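You operate a simulated robot arm through the tools that you are given. There is no shell and no other tool. Be economical: measure what you need, move in short steps, check, and stop when the job is done.

Carry out the task below with a simulated two-armed robot. There is one attempt and no reset: what you move stays moved.

TASK
Dry the two boards from the drip tray in the white cabinet.
Fine: drying drawer pushed in, fan dial on till the lamp is green, then off; leave them in the drawer. Where these are worked on the way, their far stop is far enough and under half their travel is too little: drying drawer.

It is judged by the outcome, as a careful person would: the job done as asked, and still so three seconds after it is handed in. It fails if anything else is knocked over, pushed out of place, dropped, spilled or broken.

THE ROBOT
Two 7-joint arms with fingered hands on one trunk, on a base that drives. Base frame: it is fixed to the floor where the robot stands at the start and does not move with it; the origin is under the middle of the robot, x ahead of it, y to its left, z up. Units: m, degrees, N and s.
The left shoulder is at the start at [0.063, 0.187, 1.181], the right one opposite. With the tool pointing down near the work surface each hand reaches from about 0.1 to 0.76 m from the robot's upright axis, wherever it stands, measured 20 degrees to its own side. Places, roughly: drying drawer [0.6, 0, 0.8]; fan dial [0.7, -0.1, 0.9]; mesh of the drying drawer [0.7, 0.1, 0.8]; white cabinet [0.8, 0.1, 0.8]. Payload 3.6 kg a hand.
The tool frame of a hand sits at the grasp point between the pads (the TCP): z along the fingers, y along the line on which they close. The tips reach 0.026 m beyond it. Largest opening 0.088 m; the body of the gripper starts 0.03 m behind the TCP. The gripper is a hand of 3 fingers: y runs from the thumb to the fingers, the wrist lies at [-0.017, -0.098, -0.164] in the tool frame.
Orientation is told as [roll, pitch, yaw] about the base's x, y, z axes, in that order, counted from this pose: with the fingers straight down and the wrist toward the robot, the tool's x, y and z point along [0, 1, 0], [1, 0, 0] and [0, 0, -1] of the base frame.

THE INTERFACE
- The arms move only by the tool apply_moves. It takes "left_deltas", "right_deltas" or both (then of equal length, played together; a hand with none holds still); each is one flat list of numbers, 6 for each row, row after row: the shift along the base's x, y, z in mm, then the turn, a rotation vector about the base's x, y, z in rad. In form: [dx, dy, dz, ax, ay, az, dx, dy, dz, ax, ay, az, ...]. A call has 1 to 12 rows; each row shifts and turns the commanded pose from where the row before left it. A row lasts 0.2 s, in which the tool goes at most 0.05 m and 8.6 degrees; a call with a longer step from one row to the next is refused whole. Where a pose cannot be reached the arm comes as near as it can. A force on the tool above 80 N (or 10 N above the force at the start of the call, whichever is more), or a blocked arm, ends the call early, and 0.2 s more pass. In this call time passes only in rows, and 0.2 s behind the last. The reply holds the time, the measured pose of the TCP, the force on the tool along the base axes, the opening and the grip force, in the units named above and with some noise, with the torque about the TCP (base axes, N m) and any sound that the robot's microphone picked up.
- Cameras (640 x 400 px; columns grow to the right, rows downward): "scene" is now at [0.2602, 0.0133, 1.0892]; the picture's right is [0.15, -0.99, 0.00], its down [-0.22, -0.03, -0.97] and it looks along [0.96, 0.14, -0.22] (base axes); focal length 214 px, centre (320, 200). "left" rides on the left gripper at [-0.056, -0.08, -0.102] in its tool frame; the picture's right is [-0.74, -0.32, 0.60], its down [0.62, -0.67, 0.41] and it looks along [0.27, 0.67, 0.69] (tool axes); focal length 247 px, centre (320, 200). "right" rides on the right gripper at [0.056, -0.08, -0.102] in its tool frame; the picture's right is [-0.73, 0.32, -0.60], its down [-0.62, -0.67, 0.41] and it looks along [-0.27, 0.68, 0.69] (tool axes); focal length 247 px, centre (320, 200). There is no depth. A picture from a camera that has moved, and an enlarged one, comes with that camera's place and axes in the base frame and with its lens. The place of the scene camera against the robot may be out by one fixed shift of up to 0.025 m in any direction.
- get_image(camera): a new picture of that camera. It takes no simulated time.
- slide_trunk(by): slides the trunk up (or, below 0, down) by that many m; the arms and the scene camera ride with it, the base frame stays. It gives what a move gives, with no picture.
- base_move(legs): drives the robot by 1 to 6 legs, each [ahead, left, turn to the left] in m, m and degrees, along the robot's own axes; the way and the turn of a leg run together, so that a leg with both is an arc; at most 1.5 m and 180 degrees a leg. The arms and the cameras ride along, it lands a little off, and it stops where it bumps. It gives what a move gives.
- curl_fingers(fingers, thumb_bend, thumb_turn, hand): sets how far each is bent, from 0 (flat) to 1 (curled in); at 0.3 the hand is open as for a grip, at 0.7 the pads meet at the TCP. One left out holds its place. A second passes; each finger stops where it meets its share of the squeeze, and holds until it gets a number again. It is the only way to open and close the hand. It gives what a move gives, with no picture; readings hold the bend of each and the force on the fingers (four entries, about 0 where the hand has none), thumb and palm. thumb_turn goes from beside the hand (0) to across from the fingers (1), as for a grip.
- turn_head(pan, tilt): turns the head with the scene camera to pan (to the left, within 60 degrees either way) and tilt (down, from -29 to 69), counted from straight ahead of the robot. It gives what a move gives.
- enlarge(camera, box): a new picture of the part [left, top, right, bottom] of that camera's present view, enlarged. It takes no simulated time.
- close_job(): hands the job in; it is judged then, once.

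Work in short steps. Places have to be worked out from the pictures, the camera data and where the tool is seen: move nearer, look again, correct. Check each grasp and each placing, and mend what went wrong. You have 120 turns and 88 pictures in all, those below and enlarged ones among them. Open the grippers and draw the arms clear of the work before you hand the job in, unless the task says otherwise; then end with one line.

The tools are called after ">>>" as a command line: name --argument value ..., lists and objects as JSON in quotes. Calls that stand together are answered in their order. apply_moves: Moves the arms, as the interface text tells. Its arguments: {"type":"object","properties":{"left_deltas":{"type":"array","items":{"type":"number"}},"right_deltas":{"type":"array","items":{"type":"number"}}},"required":[]} The other tools are called the same way: slide_trunk (by) slides the trunk up or down; curl_fingers (fingers, thumb_bend, thumb_turn, hand) moves the fingers one by one; base_move (legs) drives the base; turn_head (pan, tilt) turns the head that bears the scene camera; get_image (camera) takes a picture; enlarge (camera, box) takes an enlarged picture of a part of a camera's view; close_job () hands the job in.

At the start:

```text
clock: 0.0
left_eef_pos: [0.4841, 0.3099, 1.2522]
left_tcp_rot: [0.0, 0.0, 0.0]
left_ft_force: [-0.3, -0.6, 0.4]
left_torque: [0.02, -0.04, 0.0]
left_width: 0.0878
left_grasp_force: 0.1
left_shape: jaw
left_bend: [0.3, 0.3, 0.98]
left_finger forces: [0.1, 0.1, 0.0, 0.0, 0.0, 0.0]
right_eef_pos: [0.518, -0.146, 1.2137]
right_tcp_rot: [0.0, 0.0, -0.1]
right_ft_force: [-0.7, -0.5, 0.0]
right_torque: [-0.01, 0.01, -0.02]
right_width: 0.0879
right_grasp_force: 0.1
right_shape: jaw
right_bend: [0.3, 0.3, 0.98]
right_finger forces: [0.0, 0.0, 0.0, 0.0, 0.0, 0.0]
trunk travel left (down, up): [-0.325, 0.432]
robot x, y, heading: [-0.0012, 0.0021, 0.1]
head pan, tilt: [8.5, 13.0]
```

scene: 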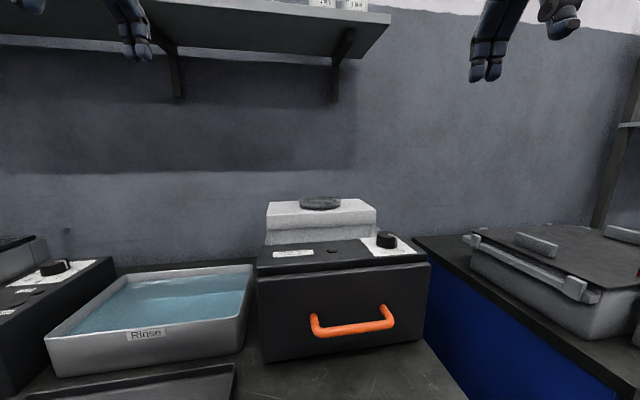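
right: 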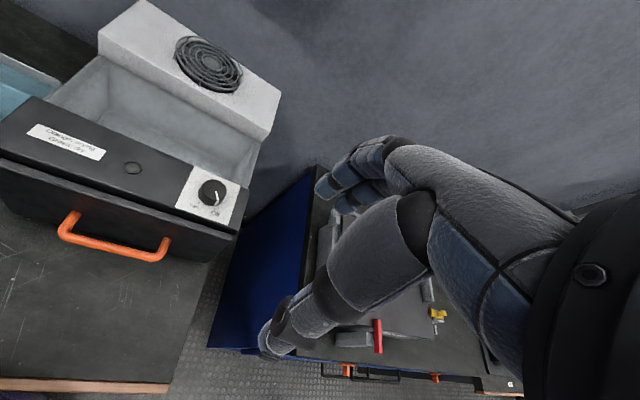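
left: 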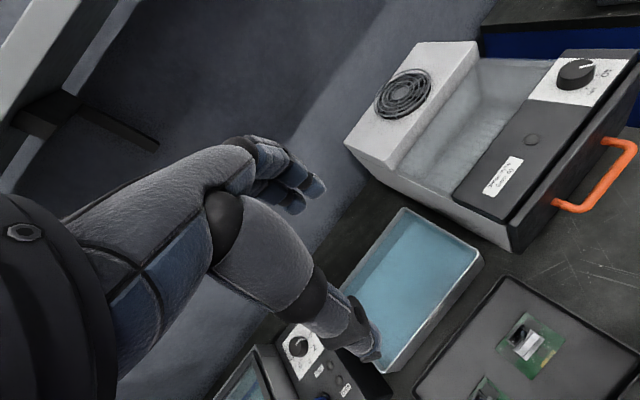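

The pictures show the white cabinet with an orange-handled drawer, and the drip tray with boards lying left of it in front. I tilt the head down to see the tray better.

>>> turn_head --pan 15 --tilt 45

>>> get_image --camera "scene"

>>> enlarge --camera "left" --box '[400, 40, 640, 220]'

```text
clock: 1.0
left_eef_pos: [0.4859, 0.3086, 1.2511]
left_tcp_rot: [0.0, -0.1, 0.0]
left_ft_force: [0.0, 0.3, 0.6]
left_torque: [-0.01, 0.04, 0.02]
left_width: 0.0879
left_grasp_force: 0.1
left_shape: jaw
left_bend: [0.3, 0.3, 0.98]
left_finger forces: [0.0, 0.0, 0.0, 0.0, 0.0, 0.0]
right_eef_pos: [0.5188, -0.1466, 1.2155]
right_tcp_rot: [0.1, 0.0, 0.1]
right_ft_force: [-0.5, 0.2, 0.0]
right_torque: [0.03, 0.02, 0.03]
right_width: 0.0878
right_grasp_force: 0.1
right_shape: jaw
right_bend: [0.3, 0.3, 0.98]
right_finger forces: [0.0, 0.0, 0.1, 0.0, 0.0, 0.0]
trunk travel left (down, up): [-0.325, 0.432]
robot x, y, heading: [-0.0004, 0.0014, -0.0]
head pan, tilt: [15.0, 45.0]
```

```text
84 pictures are left
camera scene: at [0.2465, 0.0205, 1.0391], right [0.26, -0.97, 0.0], down [-0.68, -0.18, -0.71], along [0.68, 0.18, -0.71], focal length 214 px, centre (320, 200)
```

scene: 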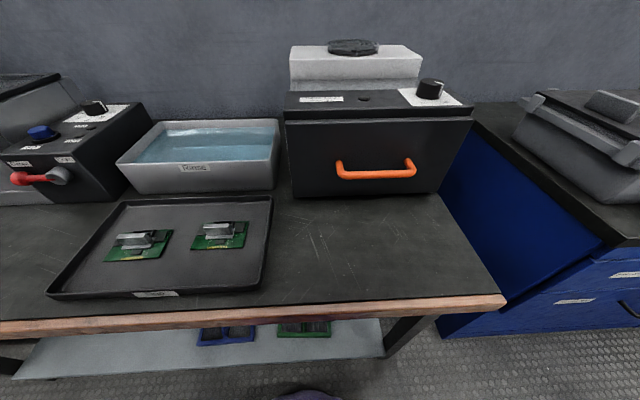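

```text
2.22 times, centred on (520, 130) of left
camera zoom: at [0.4057, 0.2537, 1.3539], right [-0.32, -0.74, -0.6], down [-0.67, 0.62, -0.41], along [0.67, 0.27, -0.69], focal length 549 px, centre (-124, 356)
```

zoom: 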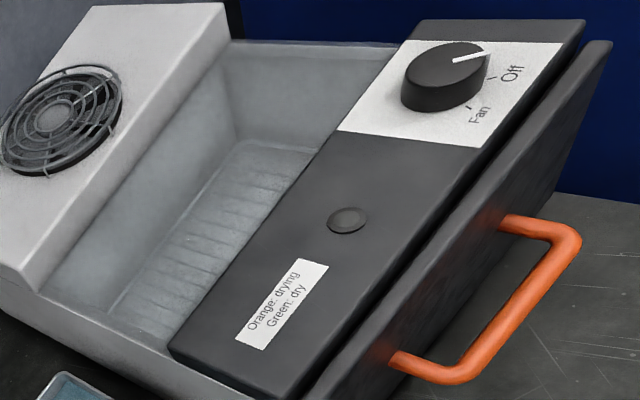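

The cabinet is yawed about 18°, and I see a well behind its top panel. I enlarge the right camera's view of the cabinet and the scene view of the boards.

>>> enlarge --camera "right" --box '[0, 0, 300, 270]'

>>> enlarge --camera "scene" --box '[40, 190, 280, 310]'

>>> enlarge --camera "left" --box '[400, 240, 640, 400]'

```text
1.48 times, centred on (150, 135) of right
camera zoom: at [0.4386, -0.0904, 1.3178], right [0.32, -0.73, 0.6], down [-0.67, -0.62, -0.41], along [0.68, -0.27, -0.69], focal length 366 px, centre (572, 296)
```

zoom: 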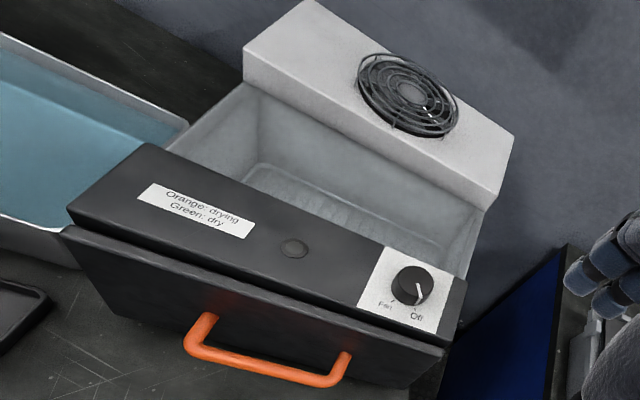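

```text
2.67 times, centred on (160, 250) of scene
camera zoom: at [0.2465, 0.0205, 1.0391], right [0.26, -0.97, 0.0], down [-0.68, -0.18, -0.71], along [0.68, 0.18, -0.71], focal length 572 px, centre (747, 67)
```

zoom: 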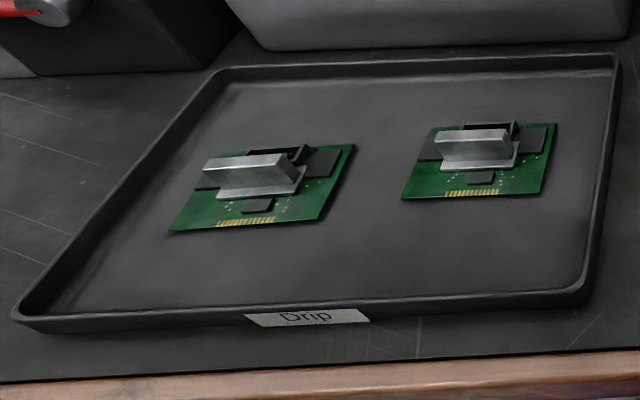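

```text
2.50 times, centred on (520, 320) of left
camera zoom: at [0.4057, 0.2537, 1.3539], right [-0.32, -0.74, -0.6], down [-0.67, 0.62, -0.41], along [0.67, 0.27, -0.69], focal length 617 px, centre (-180, -100)
```

zoom: 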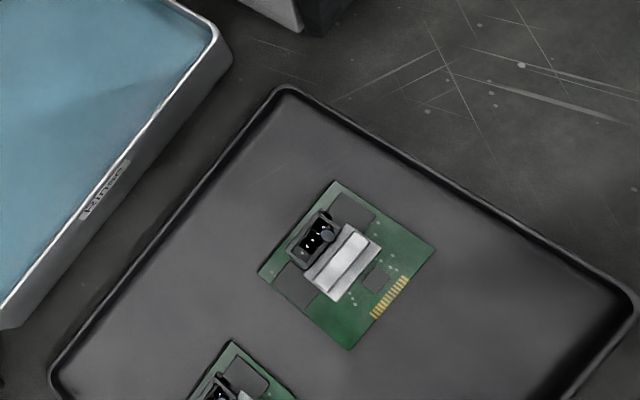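

Triangulating from the hand cameras, the handle bar is centred at about (0.553, -0.006, 0.803), 18° yawed, about 0.037 m off the face. I bring the right hand to a 45° forward-tilted pre-grasp with the fingers half open.

>>> apply_moves --right_deltas '[-5.1, 12.7, -36.3, 0, 0, 0.103, -5.1, 12.7, -36.3, 0, 0, 0.103, -5.1, 12.7, -36.3, 0, 0, 0.103, -5.1, 12.7, -36.3, 0.04, -0.1246, 0, -5.1, 12.7, -36.3, 0.04, -0.1246, 0, -5.1, 12.7, -36.3, 0.04, -0.1246, 0, -5.1, 12.7, -36.3, 0.04, -0.1246, 0, -5.1, 12.7, -36.3, 0.04, -0.1246, 0, -5.1, 12.7, -36.3, 0.04, -0.1246, 0]'

>>> curl_fingers --hand "right" --fingers 0.5 --thumb_bend 0.4

>>> get_image --camera "scene"

>>> get_image --camera "right"

```text
clock: 3.0
left_eef_pos: [0.4853, 0.3088, 1.2518]
left_tcp_rot: [0.0, -0.1, 0.1]
left_ft_force: [-0.7, -1.1, -0.6]
left_torque: [-0.02, -0.02, 0.03]
left_width: 0.0876
left_grasp_force: 0.1
left_shape: jaw
left_bend: [0.3, 0.3, 0.98]
left_finger forces: [0.1, 0.0, 0.0, 0.0, 0.0, 0.0]
right_eef_pos: [0.4877, -0.0687, 0.9967]
right_tcp_rot: [-0.1, -22.4, 17.7]
right_ft_force: [1.0, -0.6, 1.0]
right_torque: [0.02, 0.01, 0.0]
right_width: 0.0876
right_grasp_force: 0.0
right_shape: jaw
right_bend: [0.3, 0.3, 0.98]
right_finger forces: [0.1, 0.0, 0.1, 0.0, 0.0, 0.0]
right hand out of reach, approached as far as the arm can: row 7, 8, 9
trunk travel left (down, up): [-0.325, 0.432]
robot x, y, heading: [-0.0014, 0.0018, -0.0]
head pan, tilt: [15.0, 45.0]
```

```text
clock: 4.0
left_eef_pos: [0.4852, 0.3086, 1.2511]
left_tcp_rot: [0.0, 0.0, 0.1]
left_ft_force: [-0.8, 0.4, -0.1]
left_torque: [0.01, 0.01, -0.03]
left_width: 0.0876
left_grasp_force: 0.1
left_shape: jaw
left_bend: [0.3, 0.3, 0.98]
left_finger forces: [0.0, 0.0, 0.0, 0.0, 0.0, 0.1]
right_eef_pos: [0.4872, -0.0705, 0.9972]
right_tcp_rot: [0.1, -22.6, 17.6]
right_ft_force: [0.0, -0.1, -1.2]
right_torque: [0.04, -0.03, 0.0]
right_width: 0.0565
right_grasp_force: 0.1
right_shape: fingers
right_bend: [0.5, 0.4, 0.98]
right_finger forces: [0.1, 0.0, 0.0, 0.1, 0.0, 0.0]
trunk travel left (down, up): [-0.325, 0.432]
robot x, y, heading: [-0.0008, -0.0005, -0.0]
head pan, tilt: [15.0, 45.0]
```

```text
79 pictures are left
camera scene: at [0.2465, 0.0205, 1.0391], right [0.26, -0.97, 0.0], down [-0.68, -0.18, -0.71], along [0.68, 0.18, -0.71], focal length 214 px, centre (320, 200)
```

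scene: 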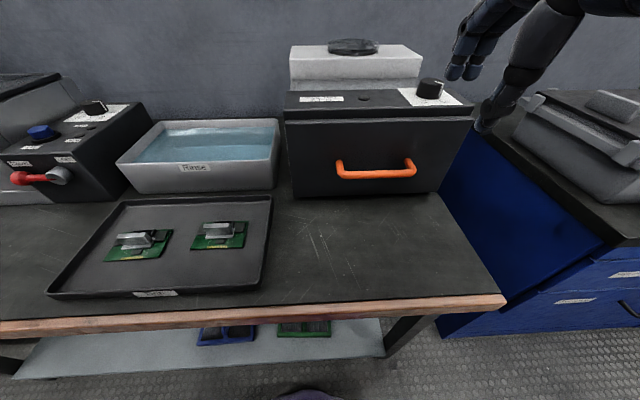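

```text
78 pictures are left
camera right: at [0.3628, -0.0515, 1.0614], right [0.29, -0.68, 0.67], down [-0.25, -0.73, -0.63], along [0.93, 0.01, -0.38], focal length 247 px, centre (320, 200)
```

right: 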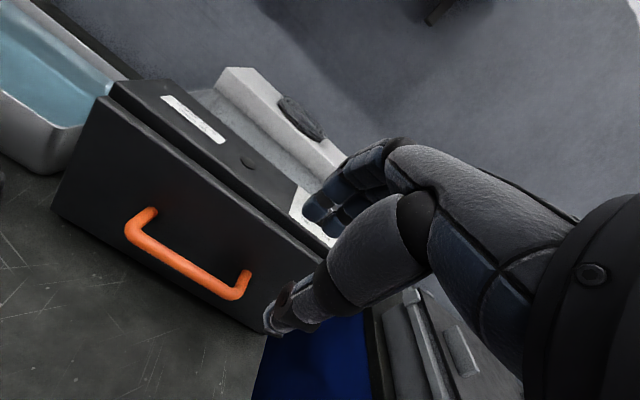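

The arm is too cramped for that tilt this close. I back the robot up 0.18 m and finish the tilt.

>>> base_move --legs '[[-0.18, 0, 0]]'

```text
clock: 5.5
left_eef_pos: [0.3039, 0.3083, 1.2525]
left_tcp_rot: [0.0, 0.0, 0.0]
left_ft_force: [-0.1, 0.2, -0.5]
left_torque: [-0.01, 0.0, 0.02]
left_width: 0.0876
left_grasp_force: 0.1
left_shape: jaw
left_bend: [0.3, 0.3, 0.98]
left_finger forces: [0.0, 0.0, 0.0, 0.1, 0.0, 0.0]
right_eef_pos: [0.305, -0.0692, 0.9985]
right_tcp_rot: [-0.1, -22.5, 17.7]
right_ft_force: [-0.1, -0.5, 1.3]
right_torque: [0.01, 0.01, 0.0]
right_width: 0.0564
right_grasp_force: 0.1
right_shape: fingers
right_bend: [0.5, 0.4, 0.98]
right_finger forces: [0.0, 0.0, 0.1, 0.0, 0.1, 0.1]
trunk travel left (down, up): [-0.325, 0.432]
robot x, y, heading: [-0.1829, -0.0017, 0.1]
head pan, tilt: [15.0, 45.0]
```

Now I move to the pre-grasp pose, completing the tilt.

>>> apply_moves --right_deltas '[33.4, 7.4, -22, 0.04, -0.1246, 0, 33.4, 7.4, -22, 0.04, -0.1246, 0, 33.4, 7.4, -22, 0.04, -0.1246, 0, 33.4, 7.4, -22, 0, 0, 0, 33.4, 7.4, -22, 0, 0, 0]'

>>> get_image --camera "scene"

>>> get_image --camera "right"

```text
clock: 6.7
left_eef_pos: [0.3075, 0.3071, 1.251]
left_tcp_rot: [0.1, 0.1, 0.0]
left_ft_force: [0.2, 0.2, 0.0]
left_torque: [0.0, 0.01, 0.01]
left_width: 0.0878
left_grasp_force: 0.0
left_shape: jaw
left_bend: [0.3, 0.3, 0.98]
left_finger forces: [0.1, 0.0, 0.0, 0.1, 0.0, 0.0]
right_eef_pos: [0.3664, -0.0114, 0.9736]
right_tcp_rot: [3.0, -25.4, 17.9]
right_ft_force: [-0.5, 0.5, 0.0]
right_torque: [0.0, 0.05, 0.04]
right_width: 0.056
right_grasp_force: 0.1
right_shape: fingers
right_bend: [0.5, 0.4, 0.97]
right_finger forces: [0.0, 0.0, 0.0, 0.1, 0.0, 0.0]
right hand out of reach, approached as far as the arm can: row 1, 2, 3, 4, 5
trunk travel left (down, up): [-0.325, 0.432]
robot x, y, heading: [-0.1821, -0.0005, -0.1]
head pan, tilt: [15.0, 45.0]
```

```text
77 pictures are left
camera scene: at [0.0675, 0.019, 1.0384], right [0.26, -0.97, 0.0], down [-0.68, -0.18, -0.71], along [0.68, 0.18, -0.71], focal length 214 px, centre (320, 200)
```

scene: 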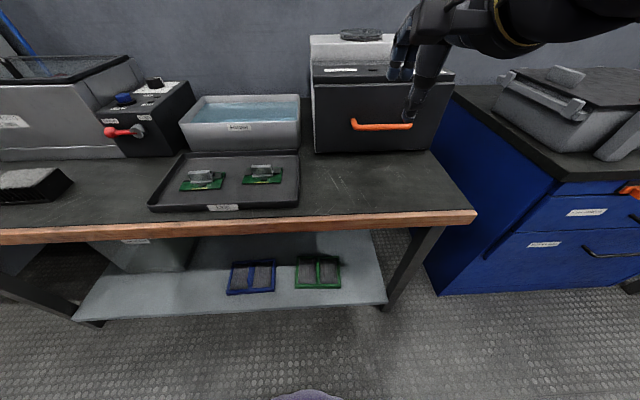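

```text
76 pictures are left
camera right: at [0.239, -0.0009, 1.0343], right [0.28, -0.71, 0.64], down [-0.2, -0.7, -0.69], along [0.94, 0.06, -0.34], focal length 247 px, centre (320, 200)
```

right: 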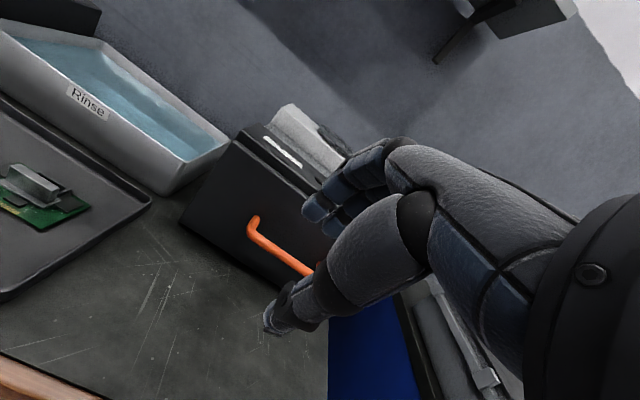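

The wrist limits the tilt to about 25°; that is still enough with a narrowed grip, provided the forearm runs flatter. I lower the trunk 0.15 m and check the pose.

>>> slide_trunk --by -0.13

>>> apply_moves --right_deltas '[20, 0, 10, 0, 0, 0, 35, -2, 8, 0, 0, 0, 35, -2, 8, 0, 0, 0, 30, -2, 0, 0, 0, 0]'

>>> get_image --camera "right"

>>> get_image --camera "scene"

```text
clock: 8.3
left_eef_pos: [0.3038, 0.3101, 1.1237]
left_tcp_rot: [0.1, 0.1, 0.1]
left_ft_force: [-0.7, -0.3, 0.1]
left_torque: [-0.01, 0.01, -0.01]
left_width: 0.0881
left_grasp_force: 0.0
left_shape: jaw
left_bend: [0.3, 0.3, 0.98]
left_finger forces: [0.1, 0.0, 0.0, 0.0, 0.0, 0.1]
right_eef_pos: [0.3816, -0.0106, 0.7868]
right_tcp_rot: [5.1, -19.1, 17.3]
right_ft_force: [-1.0, 0.0, 0.2]
right_torque: [0.01, 0.02, 0.0]
right_width: 0.056
right_grasp_force: 0.1
right_shape: fingers
right_bend: [0.5, 0.4, 0.97]
right_finger forces: [0.0, 0.0, 0.1, 0.0, 0.0, 0.0]
trunk travel left (down, up): [-0.195, 0.562]
robot x, y, heading: [-0.18, -0.0006, 0.1]
head pan, tilt: [15.0, 45.0]
```

```text
clock: 9.3
left_eef_pos: [0.3051, 0.3082, 1.1209]
left_tcp_rot: [0.0, 0.0, 0.0]
left_ft_force: [-0.3, 0.0, -0.1]
left_torque: [-0.01, 0.0, -0.01]
left_width: 0.0875
left_grasp_force: 0.0
left_shape: jaw
left_bend: [0.3, 0.3, 0.98]
left_finger forces: [0.0, 0.1, 0.0, 0.1, 0.0, 0.1]
right_eef_pos: [0.5024, -0.0171, 0.8122]
right_tcp_rot: [5.1, -19.0, 17.3]
right_ft_force: [-2.7, 0.1, -0.5]
right_torque: [-0.01, -0.05, -0.03]
right_width: 0.0547
right_grasp_force: 0.1
right_shape: fingers
right_bend: [0.51, 0.4, 0.97]
right_finger forces: [0.0, 1.6, 0.0, 0.0, 0.0, 0.0]
trunk travel left (down, up): [-0.195, 0.562]
robot x, y, heading: [-0.18, 0.0018, -0.2]
head pan, tilt: [15.0, 45.0]
```

```text
75 pictures are left
camera right: at [0.3822, -0.0058, 0.8878], right [0.36, -0.71, 0.61], down [-0.28, -0.7, -0.66], along [0.89, 0.06, -0.45], focal length 247 px, centre (320, 200)
```

right: 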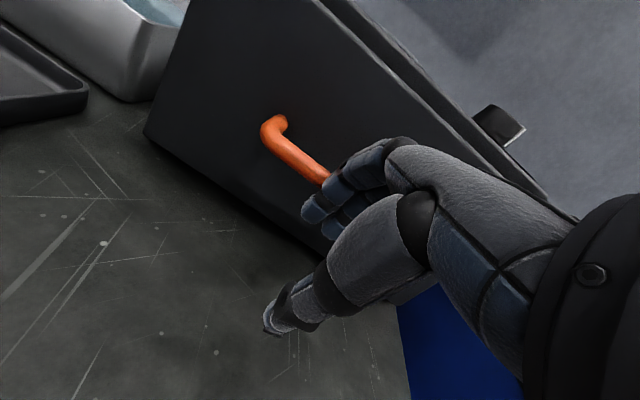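

```text
74 pictures are left
camera scene: at [0.0883, 0.0203, 0.8972], right [0.26, -0.97, 0.0], down [-0.68, -0.18, -0.71], along [0.68, 0.18, -0.71], focal length 214 px, centre (320, 200)
```

scene: 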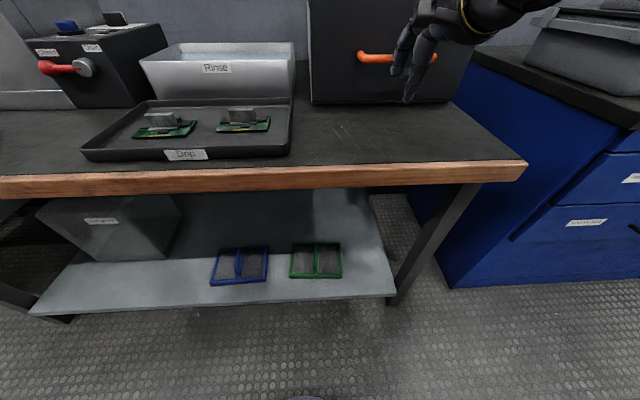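

The fingers are touching the front of the bar. I back off, rise above it, and move forward so the fingers are over the gap behind the bar.

>>> apply_moves --right_deltas '[-10, -3, 15, 0, 0, 0, 0, 0, 33, 0, 0, 0, 24, 6, 0, 0, 0, 0, 24, 6, 0, 0, 0, 0]'

>>> get_image --camera "right"

>>> enlarge --camera "scene" --box '[280, 0, 500, 140]'

```text
clock: 10.3
left_eef_pos: [0.3048, 0.31, 1.1213]
left_tcp_rot: [0.1, 0.1, 0.0]
left_ft_force: [-0.8, 0.0, 0.5]
left_torque: [-0.01, 0.03, 0.01]
left_width: 0.0878
left_grasp_force: 0.0
left_shape: jaw
left_bend: [0.3, 0.3, 0.98]
left_finger forces: [0.1, 0.0, 0.0, 0.0, 0.0, 0.0]
right_eef_pos: [0.5407, -0.0064, 0.8598]
right_tcp_rot: [5.0, -19.2, 17.2]
right_ft_force: [0.4, -1.3, -0.6]
right_torque: [0.0, 0.02, 0.01]
right_width: 0.0556
right_grasp_force: 0.1
right_shape: fingers
right_bend: [0.5, 0.4, 0.97]
right_finger forces: [0.0, 0.0, 0.1, 0.0, 0.1, 0.1]
trunk travel left (down, up): [-0.195, 0.562]
robot x, y, heading: [-0.178, 0.0007, -0.1]
head pan, tilt: [15.0, 45.0]
```

```text
73 pictures are left
camera right: at [0.4209, 0.0034, 0.9355], right [0.35, -0.71, 0.61], down [-0.28, -0.7, -0.66], along [0.89, 0.06, -0.45], focal length 247 px, centre (320, 200)
```

right: 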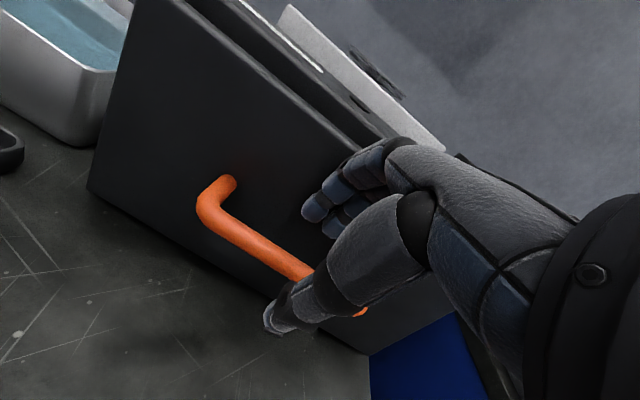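

```text
2.86 times, centred on (390, 70) of scene
camera zoom: at [0.0887, 0.0205, 0.8971], right [0.26, -0.97, 0.0], down [-0.68, -0.18, -0.71], along [0.68, 0.18, -0.71], focal length 613 px, centre (120, 571)
```

zoom: 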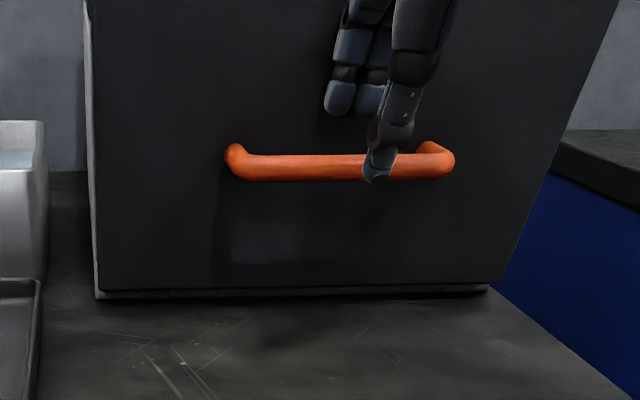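

The fingers are above the gap behind the bar, thumb in front, roughly mid-handle. I lower 60 mm.

>>> apply_moves --right_deltas '[0, 0, -20, 0, 0, 0, 0, 0, -20, 0, 0, 0, 0, 0, -20, 0, 0, 0]'

>>> enlarge --camera "scene" --box '[280, 0, 500, 140]'

```text
clock: 11.1
left_eef_pos: [0.3047, 0.3089, 1.1215]
left_tcp_rot: [-0.1, 0.1, 0.0]
left_ft_force: [0.1, 0.3, 0.1]
left_torque: [-0.04, 0.05, -0.01]
left_width: 0.0876
left_grasp_force: 0.1
left_shape: jaw
left_bend: [0.3, 0.3, 0.98]
left_finger forces: [0.0, 0.0, 0.1, 0.0, 0.1, 0.0]
right_eef_pos: [0.5402, -0.0069, 0.8006]
right_tcp_rot: [5.1, -19.0, 17.2]
right_ft_force: [1.0, 0.0, -0.3]
right_torque: [0.0, -0.02, 0.01]
right_width: 0.0556
right_grasp_force: 0.1
right_shape: fingers
right_bend: [0.5, 0.4, 0.97]
right_finger forces: [0.0, 0.0, 0.0, 0.0, 0.0, 0.0]
trunk travel left (down, up): [-0.195, 0.562]
robot x, y, heading: [-0.181, -0.0033, -0.0]
head pan, tilt: [15.0, 45.0]
```

```text
2.86 times, centred on (390, 70) of scene
camera zoom: at [0.0887, 0.0204, 0.897], right [0.26, -0.97, 0.0], down [-0.68, -0.18, -0.71], along [0.68, 0.18, -0.71], focal length 613 px, centre (120, 571)
```

zoom: 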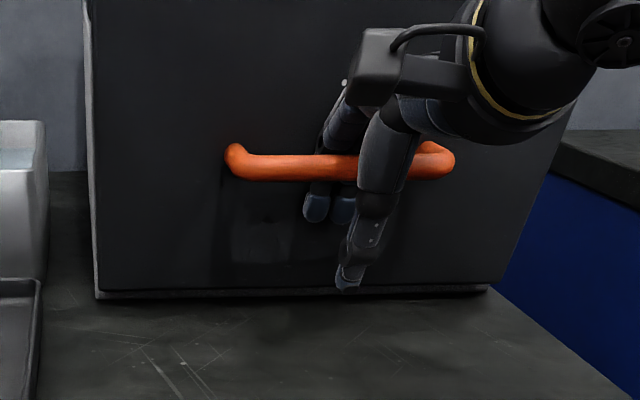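

The fingers are behind the bar and the thumb in front. I close the hand on it.

>>> curl_fingers --hand "right" --fingers 0.75 --thumb_bend 0.7

```text
clock: 12.1
left_eef_pos: [0.3053, 0.3092, 1.1205]
left_tcp_rot: [0.0, 0.0, 0.1]
left_ft_force: [0.1, -0.7, 0.2]
left_torque: [0.02, -0.02, 0.03]
left_width: 0.0876
left_grasp_force: 0.2
left_shape: jaw
left_bend: [0.3, 0.3, 0.98]
left_finger forces: [0.0, 0.0, 0.0, 0.0, 0.1, 0.1]
right_eef_pos: [0.5411, -0.0071, 0.8002]
right_tcp_rot: [5.0, -19.1, 17.2]
right_ft_force: [0.3, 0.5, 0.8]
right_torque: [-0.01, -0.01, -0.01]
right_width: 0.0002
right_grasp_force: 0.0
right_shape: fingers
right_bend: [0.75, 0.68, 0.97]
right_finger forces: [0.2, 0.1, 0.1, 0.1, 0.1, 0.0]
trunk travel left (down, up): [-0.195, 0.562]
robot x, y, heading: [-0.1816, 0.0015, 0.1]
head pan, tilt: [15.0, 45.0]
```

The pads met below the bar, so the bar is caged between fingers and palm. I pull a little along the drawer axis to see whether it follows.

>>> apply_moves --right_deltas '[-9.5, -3, 0, 0, 0, 0, -9.5, -3, 0, 0, 0, 0, -9.5, -3, 0, 0, 0, 0, -9.5, -3, 0, 0, 0, 0]'

>>> get_image --camera "scene"

```text
clock: 13.1
left_eef_pos: [0.3037, 0.3096, 1.1219]
left_tcp_rot: [0.0, 0.0, 0.0]
left_ft_force: [-0.5, 0.8, -0.3]
left_torque: [-0.01, 0.03, 0.02]
left_width: 0.0877
left_grasp_force: 0.1
left_shape: jaw
left_bend: [0.3, 0.3, 0.98]
left_finger forces: [0.0, 0.1, 0.0, 0.1, 0.1, 0.0]
right_eef_pos: [0.502, -0.0184, 0.8002]
right_tcp_rot: [5.1, -19.2, 17.4]
right_ft_force: [1.4, 0.0, -1.4]
right_torque: [0.0, 0.07, -0.01]
right_width: 0.0
right_grasp_force: 0.6
right_shape: fingers
right_bend: [0.75, 0.68, 0.97]
right_finger forces: [1.3, 0.2, 0.0, 0.0, 0.0, 0.0]
trunk travel left (down, up): [-0.195, 0.562]
robot x, y, heading: [-0.1786, 0.0021, 0.0]
head pan, tilt: [15.0, 45.0]
```

```text
70 pictures are left
camera scene: at [0.0887, 0.0204, 0.8971], right [0.26, -0.97, 0.0], down [-0.68, -0.18, -0.71], along [0.68, 0.18, -0.71], focal length 214 px, centre (320, 200)
```

scene: 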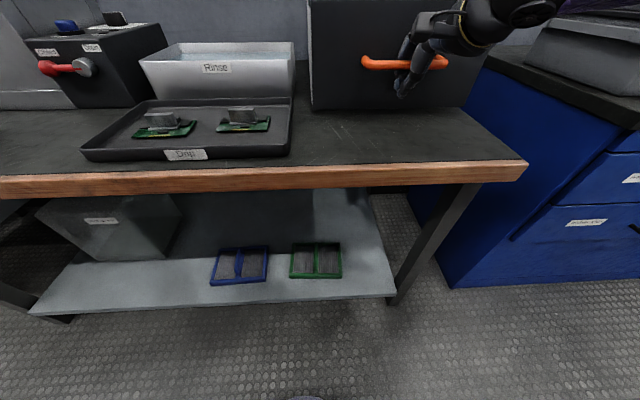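

The drawer follows (slight hook force, handle nearer). I keep pulling.

>>> apply_moves --right_deltas '[-11.5, -3.7, 0, 0, 0, 0, -11.5, -3.7, 0, 0, 0, 0, -11.5, -3.7, 0, 0, 0, 0, -11.5, -3.7, 0, 0, 0, 0, -11.5, -3.7, 0, 0, 0, 0, -11.5, -3.7, 0, 0, 0, 0, -11.5, -3.7, 0, 0, 0, 0, -11.5, -3.7, 0, 0, 0, 0, -11.5, -3.7, 0, 0, 0, 0, -11.5, -3.7, 0, 0, 0, 0]'

>>> get_image --camera "scene"

>>> get_image --camera "left"

```text
clock: 15.3
left_eef_pos: [0.3051, 0.3091, 1.122]
left_tcp_rot: [0.0, 0.1, 0.1]
left_ft_force: [0.7, 0.5, 0.2]
left_torque: [-0.01, -0.01, 0.0]
left_width: 0.0875
left_grasp_force: 0.1
left_shape: jaw
left_bend: [0.3, 0.3, 0.98]
left_finger forces: [0.0, 0.1, 0.0, 0.0, 0.0, 0.0]
right_eef_pos: [0.3865, -0.056, 0.8002]
right_tcp_rot: [5.0, -18.9, 17.2]
right_ft_force: [1.2, 0.3, -0.1]
right_torque: [0.0, 0.03, 0.05]
right_width: 0.0
right_grasp_force: 0.6
right_shape: fingers
right_bend: [0.75, 0.68, 0.97]
right_finger forces: [1.0, 0.3, 0.0, 0.0, 0.1, 0.0]
trunk travel left (down, up): [-0.195, 0.562]
robot x, y, heading: [-0.1795, -0.0011, 0.1]
head pan, tilt: [15.0, 45.0]
```

```text
69 pictures are left
camera scene: at [0.0886, 0.0205, 0.8971], right [0.26, -0.97, 0.0], down [-0.68, -0.18, -0.71], along [0.68, 0.18, -0.71], focal length 214 px, centre (320, 200)
```

scene: 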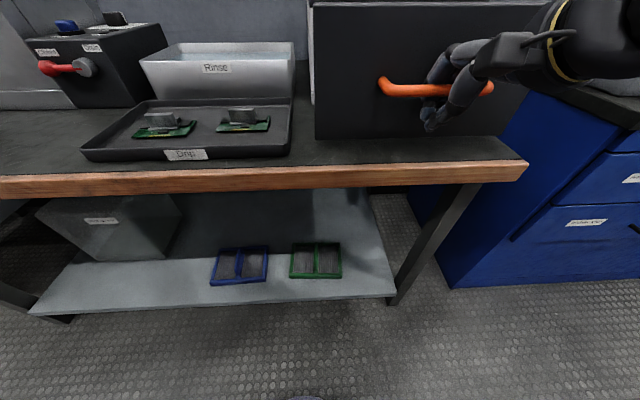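

```text
68 pictures are left
camera left: at [0.2248, 0.2537, 1.2239], right [-0.32, -0.73, -0.6], down [-0.67, 0.62, -0.41], along [0.67, 0.27, -0.69], focal length 247 px, centre (320, 200)
```

left: 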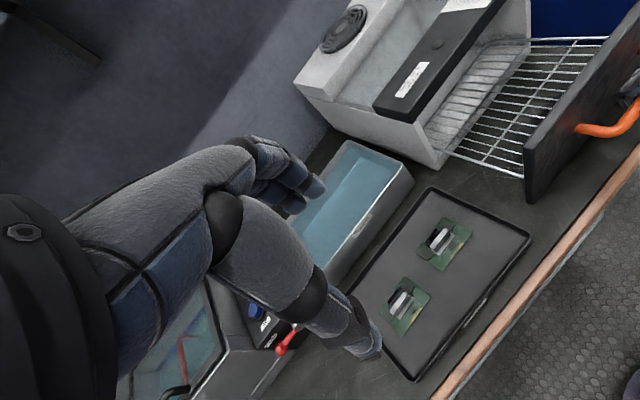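

The mesh is now exposed about 0.12 m beyond the cabinet. I pull further to find its stop.

>>> apply_moves --right_deltas '[-9.5, -3, 0, 0, 0, 0, -9.5, -3, 0, 0, 0, 0, -9.5, -3, 0, 0, 0, 0, -9.5, -3, 0, 0, 0, 0, -9.5, -3, 0, 0, 0, 0, -9.5, -3, 0, 0, 0, 0]'

>>> get_image --camera "left"

```text
clock: 16.7
left_eef_pos: [0.3058, 0.3088, 1.1221]
left_tcp_rot: [0.1, 0.0, 0.0]
left_ft_force: [1.1, 0.0, -0.2]
left_torque: [-0.01, -0.01, 0.0]
left_width: 0.0878
left_grasp_force: 0.0
left_shape: jaw
left_bend: [0.3, 0.3, 0.98]
left_finger forces: [0.0, 0.1, 0.0, 0.0, 0.0, 0.0]
right_eef_pos: [0.3854, -0.0561, 0.801]
right_tcp_rot: [5.0, -19.0, 17.3]
right_ft_force: [0.9, 0.3, 0.3]
right_torque: [0.0, 0.01, 0.0]
right_width: 0.0
right_grasp_force: 0.7
right_shape: fingers
right_bend: [0.75, 0.68, 0.97]
right_finger forces: [0.5, 0.0, 0.0, 0.0, 0.0, 0.0]
right hand out of reach, approached as far as the arm can: row 1, 2, 3, 4, 5, 6
trunk travel left (down, up): [-0.195, 0.562]
robot x, y, heading: [-0.1761, -0.0015, 0.1]
head pan, tilt: [15.0, 45.0]
```

```text
67 pictures are left
camera left: at [0.2249, 0.2537, 1.2238], right [-0.32, -0.73, -0.6], down [-0.67, 0.62, -0.41], along [0.67, 0.27, -0.69], focal length 247 px, centre (320, 200)
```

left: 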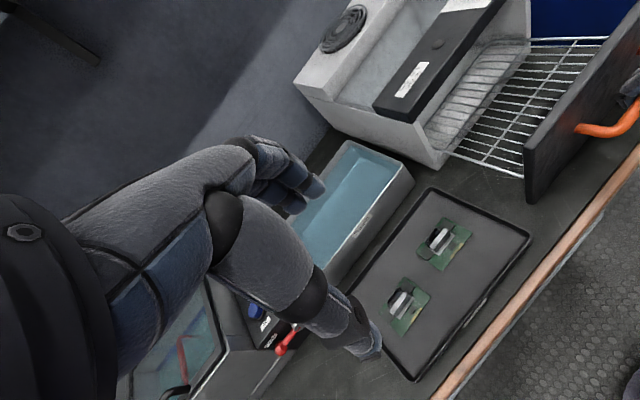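

The arm is at its limit, so I draw the drawer a bit further by backing the base 0.03 m along the drawer axis, watching the force.

>>> base_move --legs '[[-0.029, -0.009, 0]]'

>>> get_image --camera "left"

```text
clock: 17.5
left_eef_pos: [0.2743, 0.3002, 1.1219]
left_tcp_rot: [0.0, 0.1, 0.0]
left_ft_force: [0.2, -0.1, 0.6]
left_torque: [0.01, 0.02, 0.02]
left_width: 0.0877
left_grasp_force: 0.1
left_shape: jaw
left_bend: [0.3, 0.3, 0.98]
left_finger forces: [0.1, 0.0, 0.0, 0.0, 0.0, 0.1]
right_eef_pos: [0.3565, -0.0666, 0.8002]
right_tcp_rot: [5.1, -19.1, 17.2]
right_ft_force: [-1.0, -0.5, 0.0]
right_torque: [-0.03, 0.0, -0.02]
right_width: 0.0
right_grasp_force: 0.0
right_shape: fingers
right_bend: [0.75, 0.68, 0.97]
right_finger forces: [0.0, 0.0, 0.1, 0.0, 0.1, 0.1]
trunk travel left (down, up): [-0.195, 0.562]
robot x, y, heading: [-0.2118, -0.0059, -0.2]
head pan, tilt: [15.0, 45.0]
```

```text
66 pictures are left
camera left: at [0.1945, 0.2441, 1.2245], right [-0.32, -0.73, -0.6], down [-0.67, 0.62, -0.41], along [0.68, 0.27, -0.69], focal length 247 px, centre (320, 200)
```

left: 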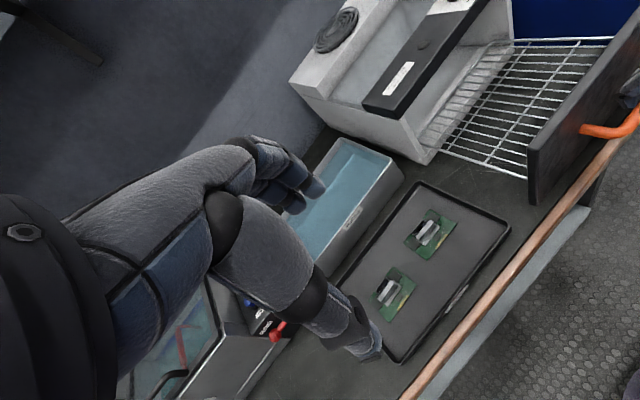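

The drawer is out about 0.19 m with ample mesh exposed. I open the right hand and lift it clear of the handle, then move it back and right.

>>> curl_fingers --hand "right" --fingers 0.5 --thumb_bend 0.4

>>> apply_moves --right_deltas '[0, 0, 20, 0, 0, 0, 0, 0, 25, 0, 0, 0, 0, 0, 30, 0, 0, 0, 0, -10, 40, 0, 0, 0, 0, -30, 40, 0, 0, 0, 0, -40, 20, 0, 0, 0, 0, -40, 0, 0, 0, 0]'

>>> slide_trunk --by 0.13

>>> get_image --camera "scene"

>>> get_image --camera "left"

```text
clock: 18.5
left_eef_pos: [0.2757, 0.3016, 1.1207]
left_tcp_rot: [0.0, 0.0, 0.0]
left_ft_force: [-0.8, -0.8, -0.4]
left_torque: [-0.01, 0.03, 0.02]
left_width: 0.0875
left_grasp_force: 0.2
left_shape: jaw
left_bend: [0.3, 0.3, 0.98]
left_finger forces: [0.0, 0.1, 0.0, 0.1, 0.0, 0.0]
right_eef_pos: [0.3564, -0.0656, 0.8007]
right_tcp_rot: [4.9, -19.0, 17.2]
right_ft_force: [-0.7, -0.7, 0.3]
right_torque: [0.02, -0.02, -0.04]
right_width: 0.0553
right_grasp_force: 0.3
right_shape: fingers
right_bend: [0.5, 0.4, 0.97]
right_finger forces: [0.1, 0.7, 0.0, 0.0, 0.1, 0.0]
trunk travel left (down, up): [-0.195, 0.562]
robot x, y, heading: [-0.2118, -0.0116, -0.0]
head pan, tilt: [15.0, 45.0]
```

```text
clock: 20.1
left_eef_pos: [0.2764, 0.2992, 1.1217]
left_tcp_rot: [0.0, -0.1, 0.0]
left_ft_force: [-1.0, 0.3, -0.8]
left_torque: [0.02, -0.02, 0.05]
left_width: 0.0877
left_grasp_force: 0.0
left_shape: jaw
left_bend: [0.3, 0.3, 0.98]
left_finger forces: [0.1, 0.0, 0.0, 0.0, 0.0, 0.1]
right_eef_pos: [0.3565, -0.1863, 0.9752]
right_tcp_rot: [5.1, -18.9, 17.3]
right_ft_force: [-0.5, 0.7, 0.5]
right_torque: [-0.02, 0.0, 0.0]
right_width: 0.0553
right_grasp_force: 0.1
right_shape: fingers
right_bend: [0.5, 0.4, 0.97]
right_finger forces: [0.0, 0.1, 0.1, 0.0, 0.0, 0.1]
trunk travel left (down, up): [-0.195, 0.562]
robot x, y, heading: [-0.2065, -0.0094, 0.2]
head pan, tilt: [15.0, 45.0]
```

```text
clock: 21.7
left_eef_pos: [0.2752, 0.2993, 1.2508]
left_tcp_rot: [0.0, 0.1, 0.0]
left_ft_force: [-0.4, -0.3, -0.2]
left_torque: [0.03, 0.04, -0.02]
left_width: 0.0877
left_grasp_force: 0.2
left_shape: jaw
left_bend: [0.3, 0.3, 0.98]
left_finger forces: [0.0, 0.0, 0.0, 0.1, 0.0, 0.0]
right_eef_pos: [0.3583, -0.1847, 1.1041]
right_tcp_rot: [5.0, -19.0, 17.1]
right_ft_force: [-0.7, -0.8, 0.6]
right_torque: [-0.02, 0.02, 0.0]
right_width: 0.0554
right_grasp_force: 0.1
right_shape: fingers
right_bend: [0.5, 0.4, 0.97]
right_finger forces: [0.1, 0.0, 0.0, 0.0, 0.0, 0.0]
trunk travel left (down, up): [-0.325, 0.432]
robot x, y, heading: [-0.2125, -0.0077, 0.2]
head pan, tilt: [15.0, 45.0]
```

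```text
65 pictures are left
camera scene: at [0.0366, 0.0113, 1.0388], right [0.26, -0.97, 0.0], down [-0.68, -0.18, -0.71], along [0.68, 0.18, -0.71], focal length 214 px, centre (320, 200)
```

scene: 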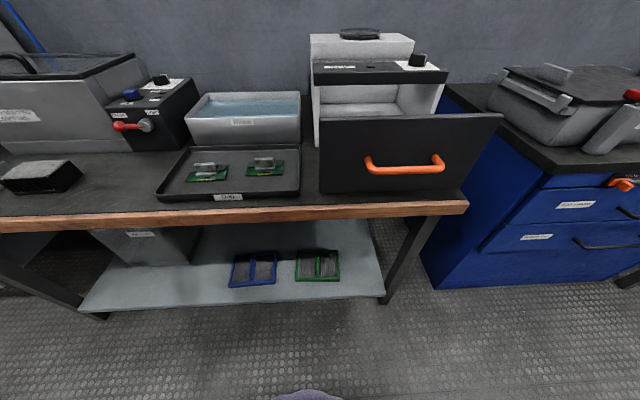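

```text
64 pictures are left
camera left: at [0.1963, 0.2445, 1.3533], right [-0.32, -0.73, -0.6], down [-0.67, 0.62, -0.41], along [0.67, 0.27, -0.69], focal length 247 px, centre (320, 200)
```

left: 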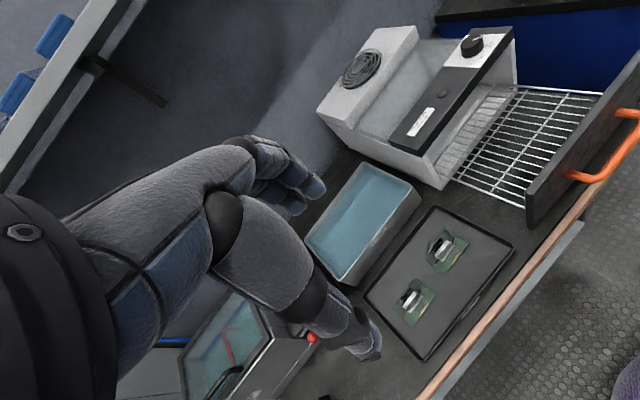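

The drawer stays open. I measure the right-hand board at centre (0.409, 0.257), about 54×87 mm, yawed 17°, with its block's long side across. I drive 0.1 m ahead and 0.05 m left, then bring the left hand above it with a matching yaw.

>>> base_move --legs '[[0.1, 0.05, 0]]'

>>> apply_moves --left_deltas '[3.8, -10.3, -39, 0, 0, 0.1, 3.8, -10.3, -39, 0, 0, 0.1, 3.8, -10.3, -39, 0, 0, 0.1, 3.8, -10.3, -39, 0, 0, 0, 3.8, -10.3, -39, 0, 0, 0, 3.8, -10.3, -39, 0, 0, 0, 3.8, -10.3, -39, 0, 0, 0, 3.8, -10.3, -39, 0, 0, 0]'

>>> get_image --camera "left"

>>> get_image --camera "scene"

```text
clock: 22.9
left_eef_pos: [0.3767, 0.3503, 1.2504]
left_tcp_rot: [-0.1, 0.1, 0.1]
left_ft_force: [-0.4, -0.1, -0.4]
left_torque: [0.01, -0.02, -0.04]
left_width: 0.0877
left_grasp_force: 0.0
left_shape: jaw
left_bend: [0.3, 0.3, 0.98]
left_finger forces: [0.1, 0.0, 0.0, 0.0, 0.0, 0.1]
right_eef_pos: [0.4598, -0.135, 1.104]
right_tcp_rot: [4.9, -18.9, 17.0]
right_ft_force: [0.4, 0.3, -0.1]
right_torque: [0.03, 0.03, 0.0]
right_width: 0.0555
right_grasp_force: 0.1
right_shape: fingers
right_bend: [0.5, 0.4, 0.97]
right_finger forces: [0.1, 0.0, 0.1, 0.0, 0.1, 0.1]
trunk travel left (down, up): [-0.325, 0.432]
robot x, y, heading: [-0.1111, 0.0415, 0.1]
head pan, tilt: [15.0, 45.0]
```

```text
clock: 24.7
left_eef_pos: [0.4055, 0.2662, 0.9395]
left_tcp_rot: [-0.1, 0.1, 17.2]
left_ft_force: [-0.3, 0.9, -0.4]
left_torque: [0.02, -0.04, 0.0]
left_width: 0.0876
left_grasp_force: 0.1
left_shape: jaw
left_bend: [0.3, 0.3, 0.98]
left_finger forces: [0.1, 0.0, 0.0, 0.0, 0.0, 0.0]
right_eef_pos: [0.4578, -0.1347, 1.1048]
right_tcp_rot: [5.1, -18.9, 17.2]
right_ft_force: [0.4, -0.4, 0.2]
right_torque: [0.0, -0.02, 0.0]
right_width: 0.0553
right_grasp_force: 0.1
right_shape: fingers
right_bend: [0.5, 0.4, 0.97]
right_finger forces: [0.1, 0.0, 0.0, 0.1, 0.0, 0.0]
trunk travel left (down, up): [-0.325, 0.432]
robot x, y, heading: [-0.109, 0.0408, -0.3]
head pan, tilt: [15.0, 45.0]
```

```text
63 pictures are left
camera left: at [0.3462, 0.1908, 1.0414], right [-0.09, -0.8, -0.6], down [-0.82, 0.4, -0.41], along [0.57, 0.46, -0.69], focal length 247 px, centre (320, 200)
```

left: 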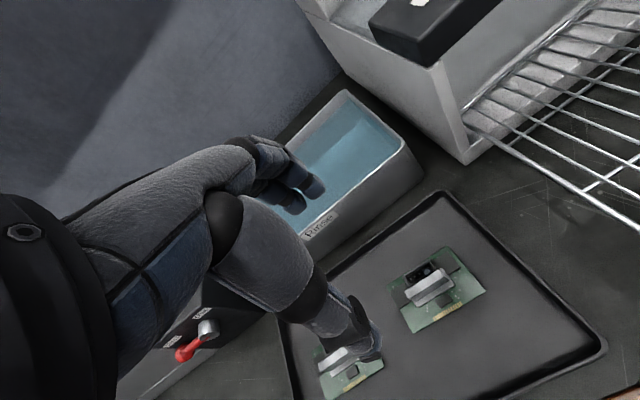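

```text
62 pictures are left
camera scene: at [0.1364, 0.0615, 1.0391], right [0.26, -0.97, 0.0], down [-0.68, -0.18, -0.71], along [0.68, 0.18, -0.71], focal length 214 px, centre (320, 200)
```

scene: 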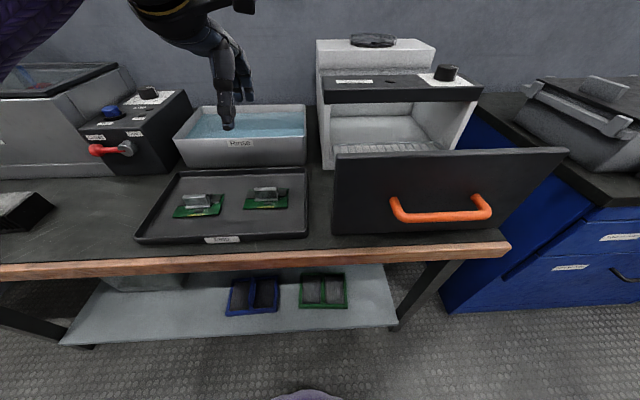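

Both hand-camera fixes agree: right board at (0.409, 0.255), left one at (0.359, 0.366). I descend partway with a small correction and look closely at the block.

>>> apply_moves --left_deltas '[2, -6, -40, 0, 0, 0, 2, -6, -40, 0, 0, 0]'

>>> enlarge --camera "left" --box '[240, 180, 480, 330]'

>>> enlarge --camera "scene" --box '[150, 120, 330, 240]'

```text
clock: 25.3
left_eef_pos: [0.4107, 0.2564, 0.8591]
left_tcp_rot: [0.0, 0.0, 17.2]
left_ft_force: [1.0, -0.2, 1.0]
left_torque: [0.0, -0.04, 0.01]
left_width: 0.0878
left_grasp_force: 0.0
left_shape: jaw
left_bend: [0.3, 0.3, 0.98]
left_finger forces: [0.0, 0.0, 0.1, 0.1, 0.0, 0.0]
right_eef_pos: [0.4569, -0.1353, 1.1068]
right_tcp_rot: [5.1, -19.0, 17.2]
right_ft_force: [-0.4, 0.2, -0.4]
right_torque: [0.03, -0.02, 0.04]
right_width: 0.0555
right_grasp_force: 0.1
right_shape: fingers
right_bend: [0.5, 0.4, 0.97]
right_finger forces: [0.0, 0.0, 0.1, 0.0, 0.0, 0.0]
trunk travel left (down, up): [-0.325, 0.432]
robot x, y, heading: [-0.1129, 0.0438, -0.1]
head pan, tilt: [15.0, 45.0]
```

```text
2.67 times, centred on (360, 255) of left
camera zoom: at [0.3497, 0.1797, 0.9621], right [-0.09, -0.8, -0.6], down [-0.82, 0.4, -0.41], along [0.57, 0.46, -0.69], focal length 659 px, centre (213, 53)
```

zoom: 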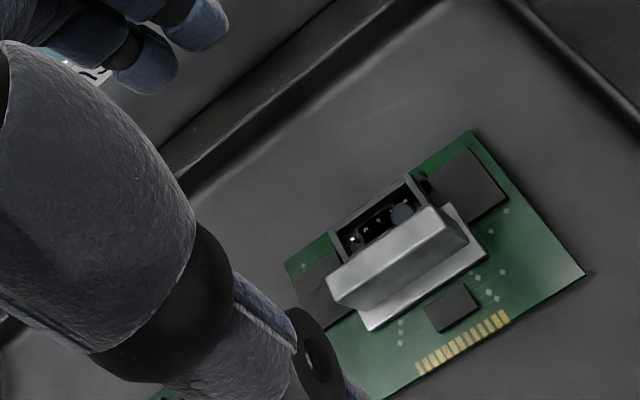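

```text
3.33 times, centred on (240, 180) of scene
camera zoom: at [0.1363, 0.0615, 1.0391], right [0.26, -0.97, 0.0], down [-0.68, -0.18, -0.71], along [0.68, 0.18, -0.71], focal length 715 px, centre (587, 267)
```

zoom: 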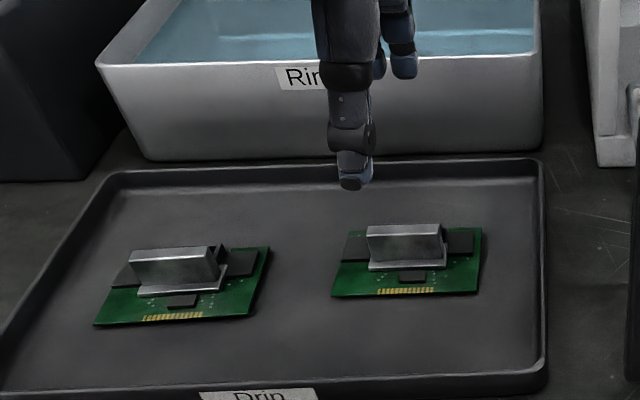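

The board carries a fin about 20 mm tall, centred at (0.410, 0.254), top about z 0.76; the TCP is within 2 mm of it. I descend to z≈0.768 so the tips stay just above the board.

>>> apply_moves --left_deltas '[0, -1, -40, 0, 0, 0, 0, -1, -35, 0, 0, 0, 0, 0, -16, 0, 0, 0]'

>>> enlarge --camera "left" --box '[240, 180, 480, 330]'

>>> enlarge --camera "scene" --box '[150, 120, 330, 240]'

```text
clock: 26.1
left_eef_pos: [0.4091, 0.2535, 0.7677]
left_tcp_rot: [0.0, 0.0, 17.2]
left_ft_force: [-0.1, 0.2, -0.6]
left_torque: [0.04, 0.02, 0.01]
left_width: 0.0879
left_grasp_force: 0.0
left_shape: jaw
left_bend: [0.3, 0.3, 0.98]
left_finger forces: [0.1, 0.0, 0.0, 0.0, 0.0, 0.1]
right_eef_pos: [0.4577, -0.1349, 1.106]
right_tcp_rot: [5.1, -19.0, 17.1]
right_ft_force: [0.4, -0.2, 0.5]
right_torque: [0.06, 0.01, -0.01]
right_width: 0.0554
right_grasp_force: 0.1
right_shape: fingers
right_bend: [0.5, 0.4, 0.97]
right_finger forces: [0.0, 0.0, 0.0, 0.1, 0.0, 0.0]
trunk travel left (down, up): [-0.325, 0.432]
robot x, y, heading: [-0.1105, 0.045, 0.0]
head pan, tilt: [15.0, 45.0]
```

```text
2.67 times, centred on (360, 255) of left
camera zoom: at [0.3495, 0.1775, 0.8709], right [-0.09, -0.8, -0.6], down [-0.82, 0.4, -0.41], along [0.57, 0.45, -0.69], focal length 659 px, centre (213, 53)
```

zoom: 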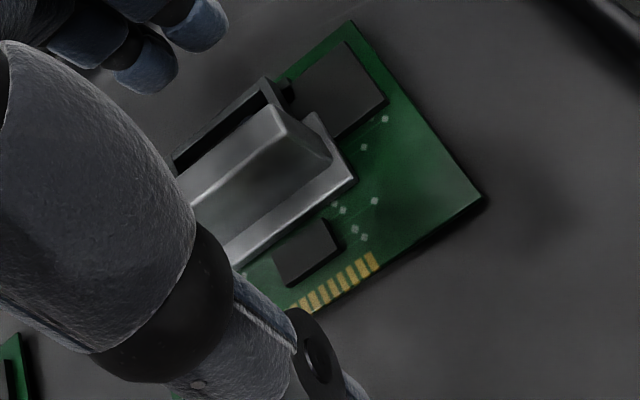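

```text
3.33 times, centred on (240, 180) of scene
camera zoom: at [0.1363, 0.0615, 1.0391], right [0.26, -0.97, 0.0], down [-0.68, -0.18, -0.71], along [0.68, 0.18, -0.71], focal length 715 px, centre (587, 267)
```

zoom: 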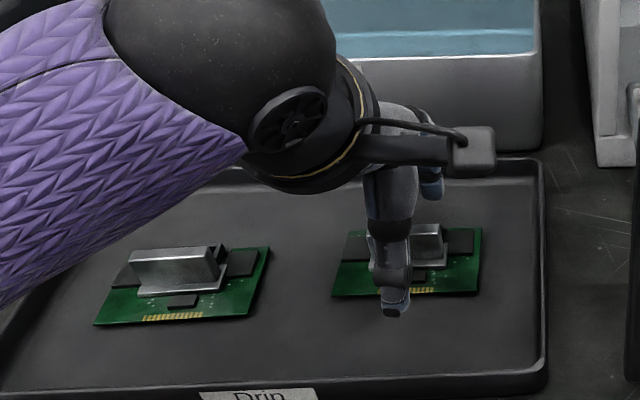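

The fin is between thumb and fingers. I close the hand evenly.

>>> curl_fingers --hand "left" --fingers 0.7 --thumb_bend 0.7

>>> enlarge --camera "left" --box '[240, 180, 480, 330]'

```text
clock: 27.1
left_eef_pos: [0.4089, 0.2536, 0.7694]
left_tcp_rot: [0.0, 0.1, 17.3]
left_ft_force: [0.3, -0.6, 0.4]
left_torque: [0.0, 0.01, 0.02]
left_width: 0.0078
left_grasp_force: 3.1
left_shape: fingers
left_bend: [0.68, 0.67, 0.97]
left_finger forces: [2.1, 0.7, 0.1, 0.0, 2.9, 0.1]
right_eef_pos: [0.4577, -0.1356, 1.1061]
right_tcp_rot: [5.1, -18.9, 17.2]
right_ft_force: [-0.1, 0.0, -0.6]
right_torque: [-0.03, -0.01, -0.01]
right_width: 0.0555
right_grasp_force: 0.1
right_shape: fingers
right_bend: [0.5, 0.4, 0.97]
right_finger forces: [0.0, 0.0, 0.1, 0.1, 0.0, 0.1]
trunk travel left (down, up): [-0.325, 0.432]
robot x, y, heading: [-0.1069, 0.0393, -0.1]
head pan, tilt: [15.0, 45.0]
```

```text
2.67 times, centred on (360, 255) of left
camera zoom: at [0.3497, 0.1775, 0.8714], right [-0.09, -0.8, -0.6], down [-0.82, 0.4, -0.41], along [0.57, 0.45, -0.69], focal length 659 px, centre (213, 53)
```

zoom: 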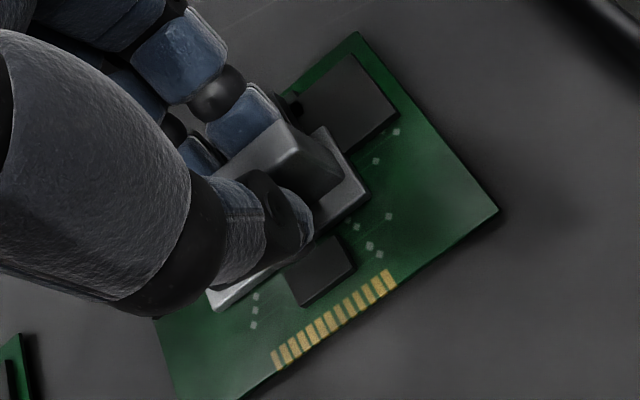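

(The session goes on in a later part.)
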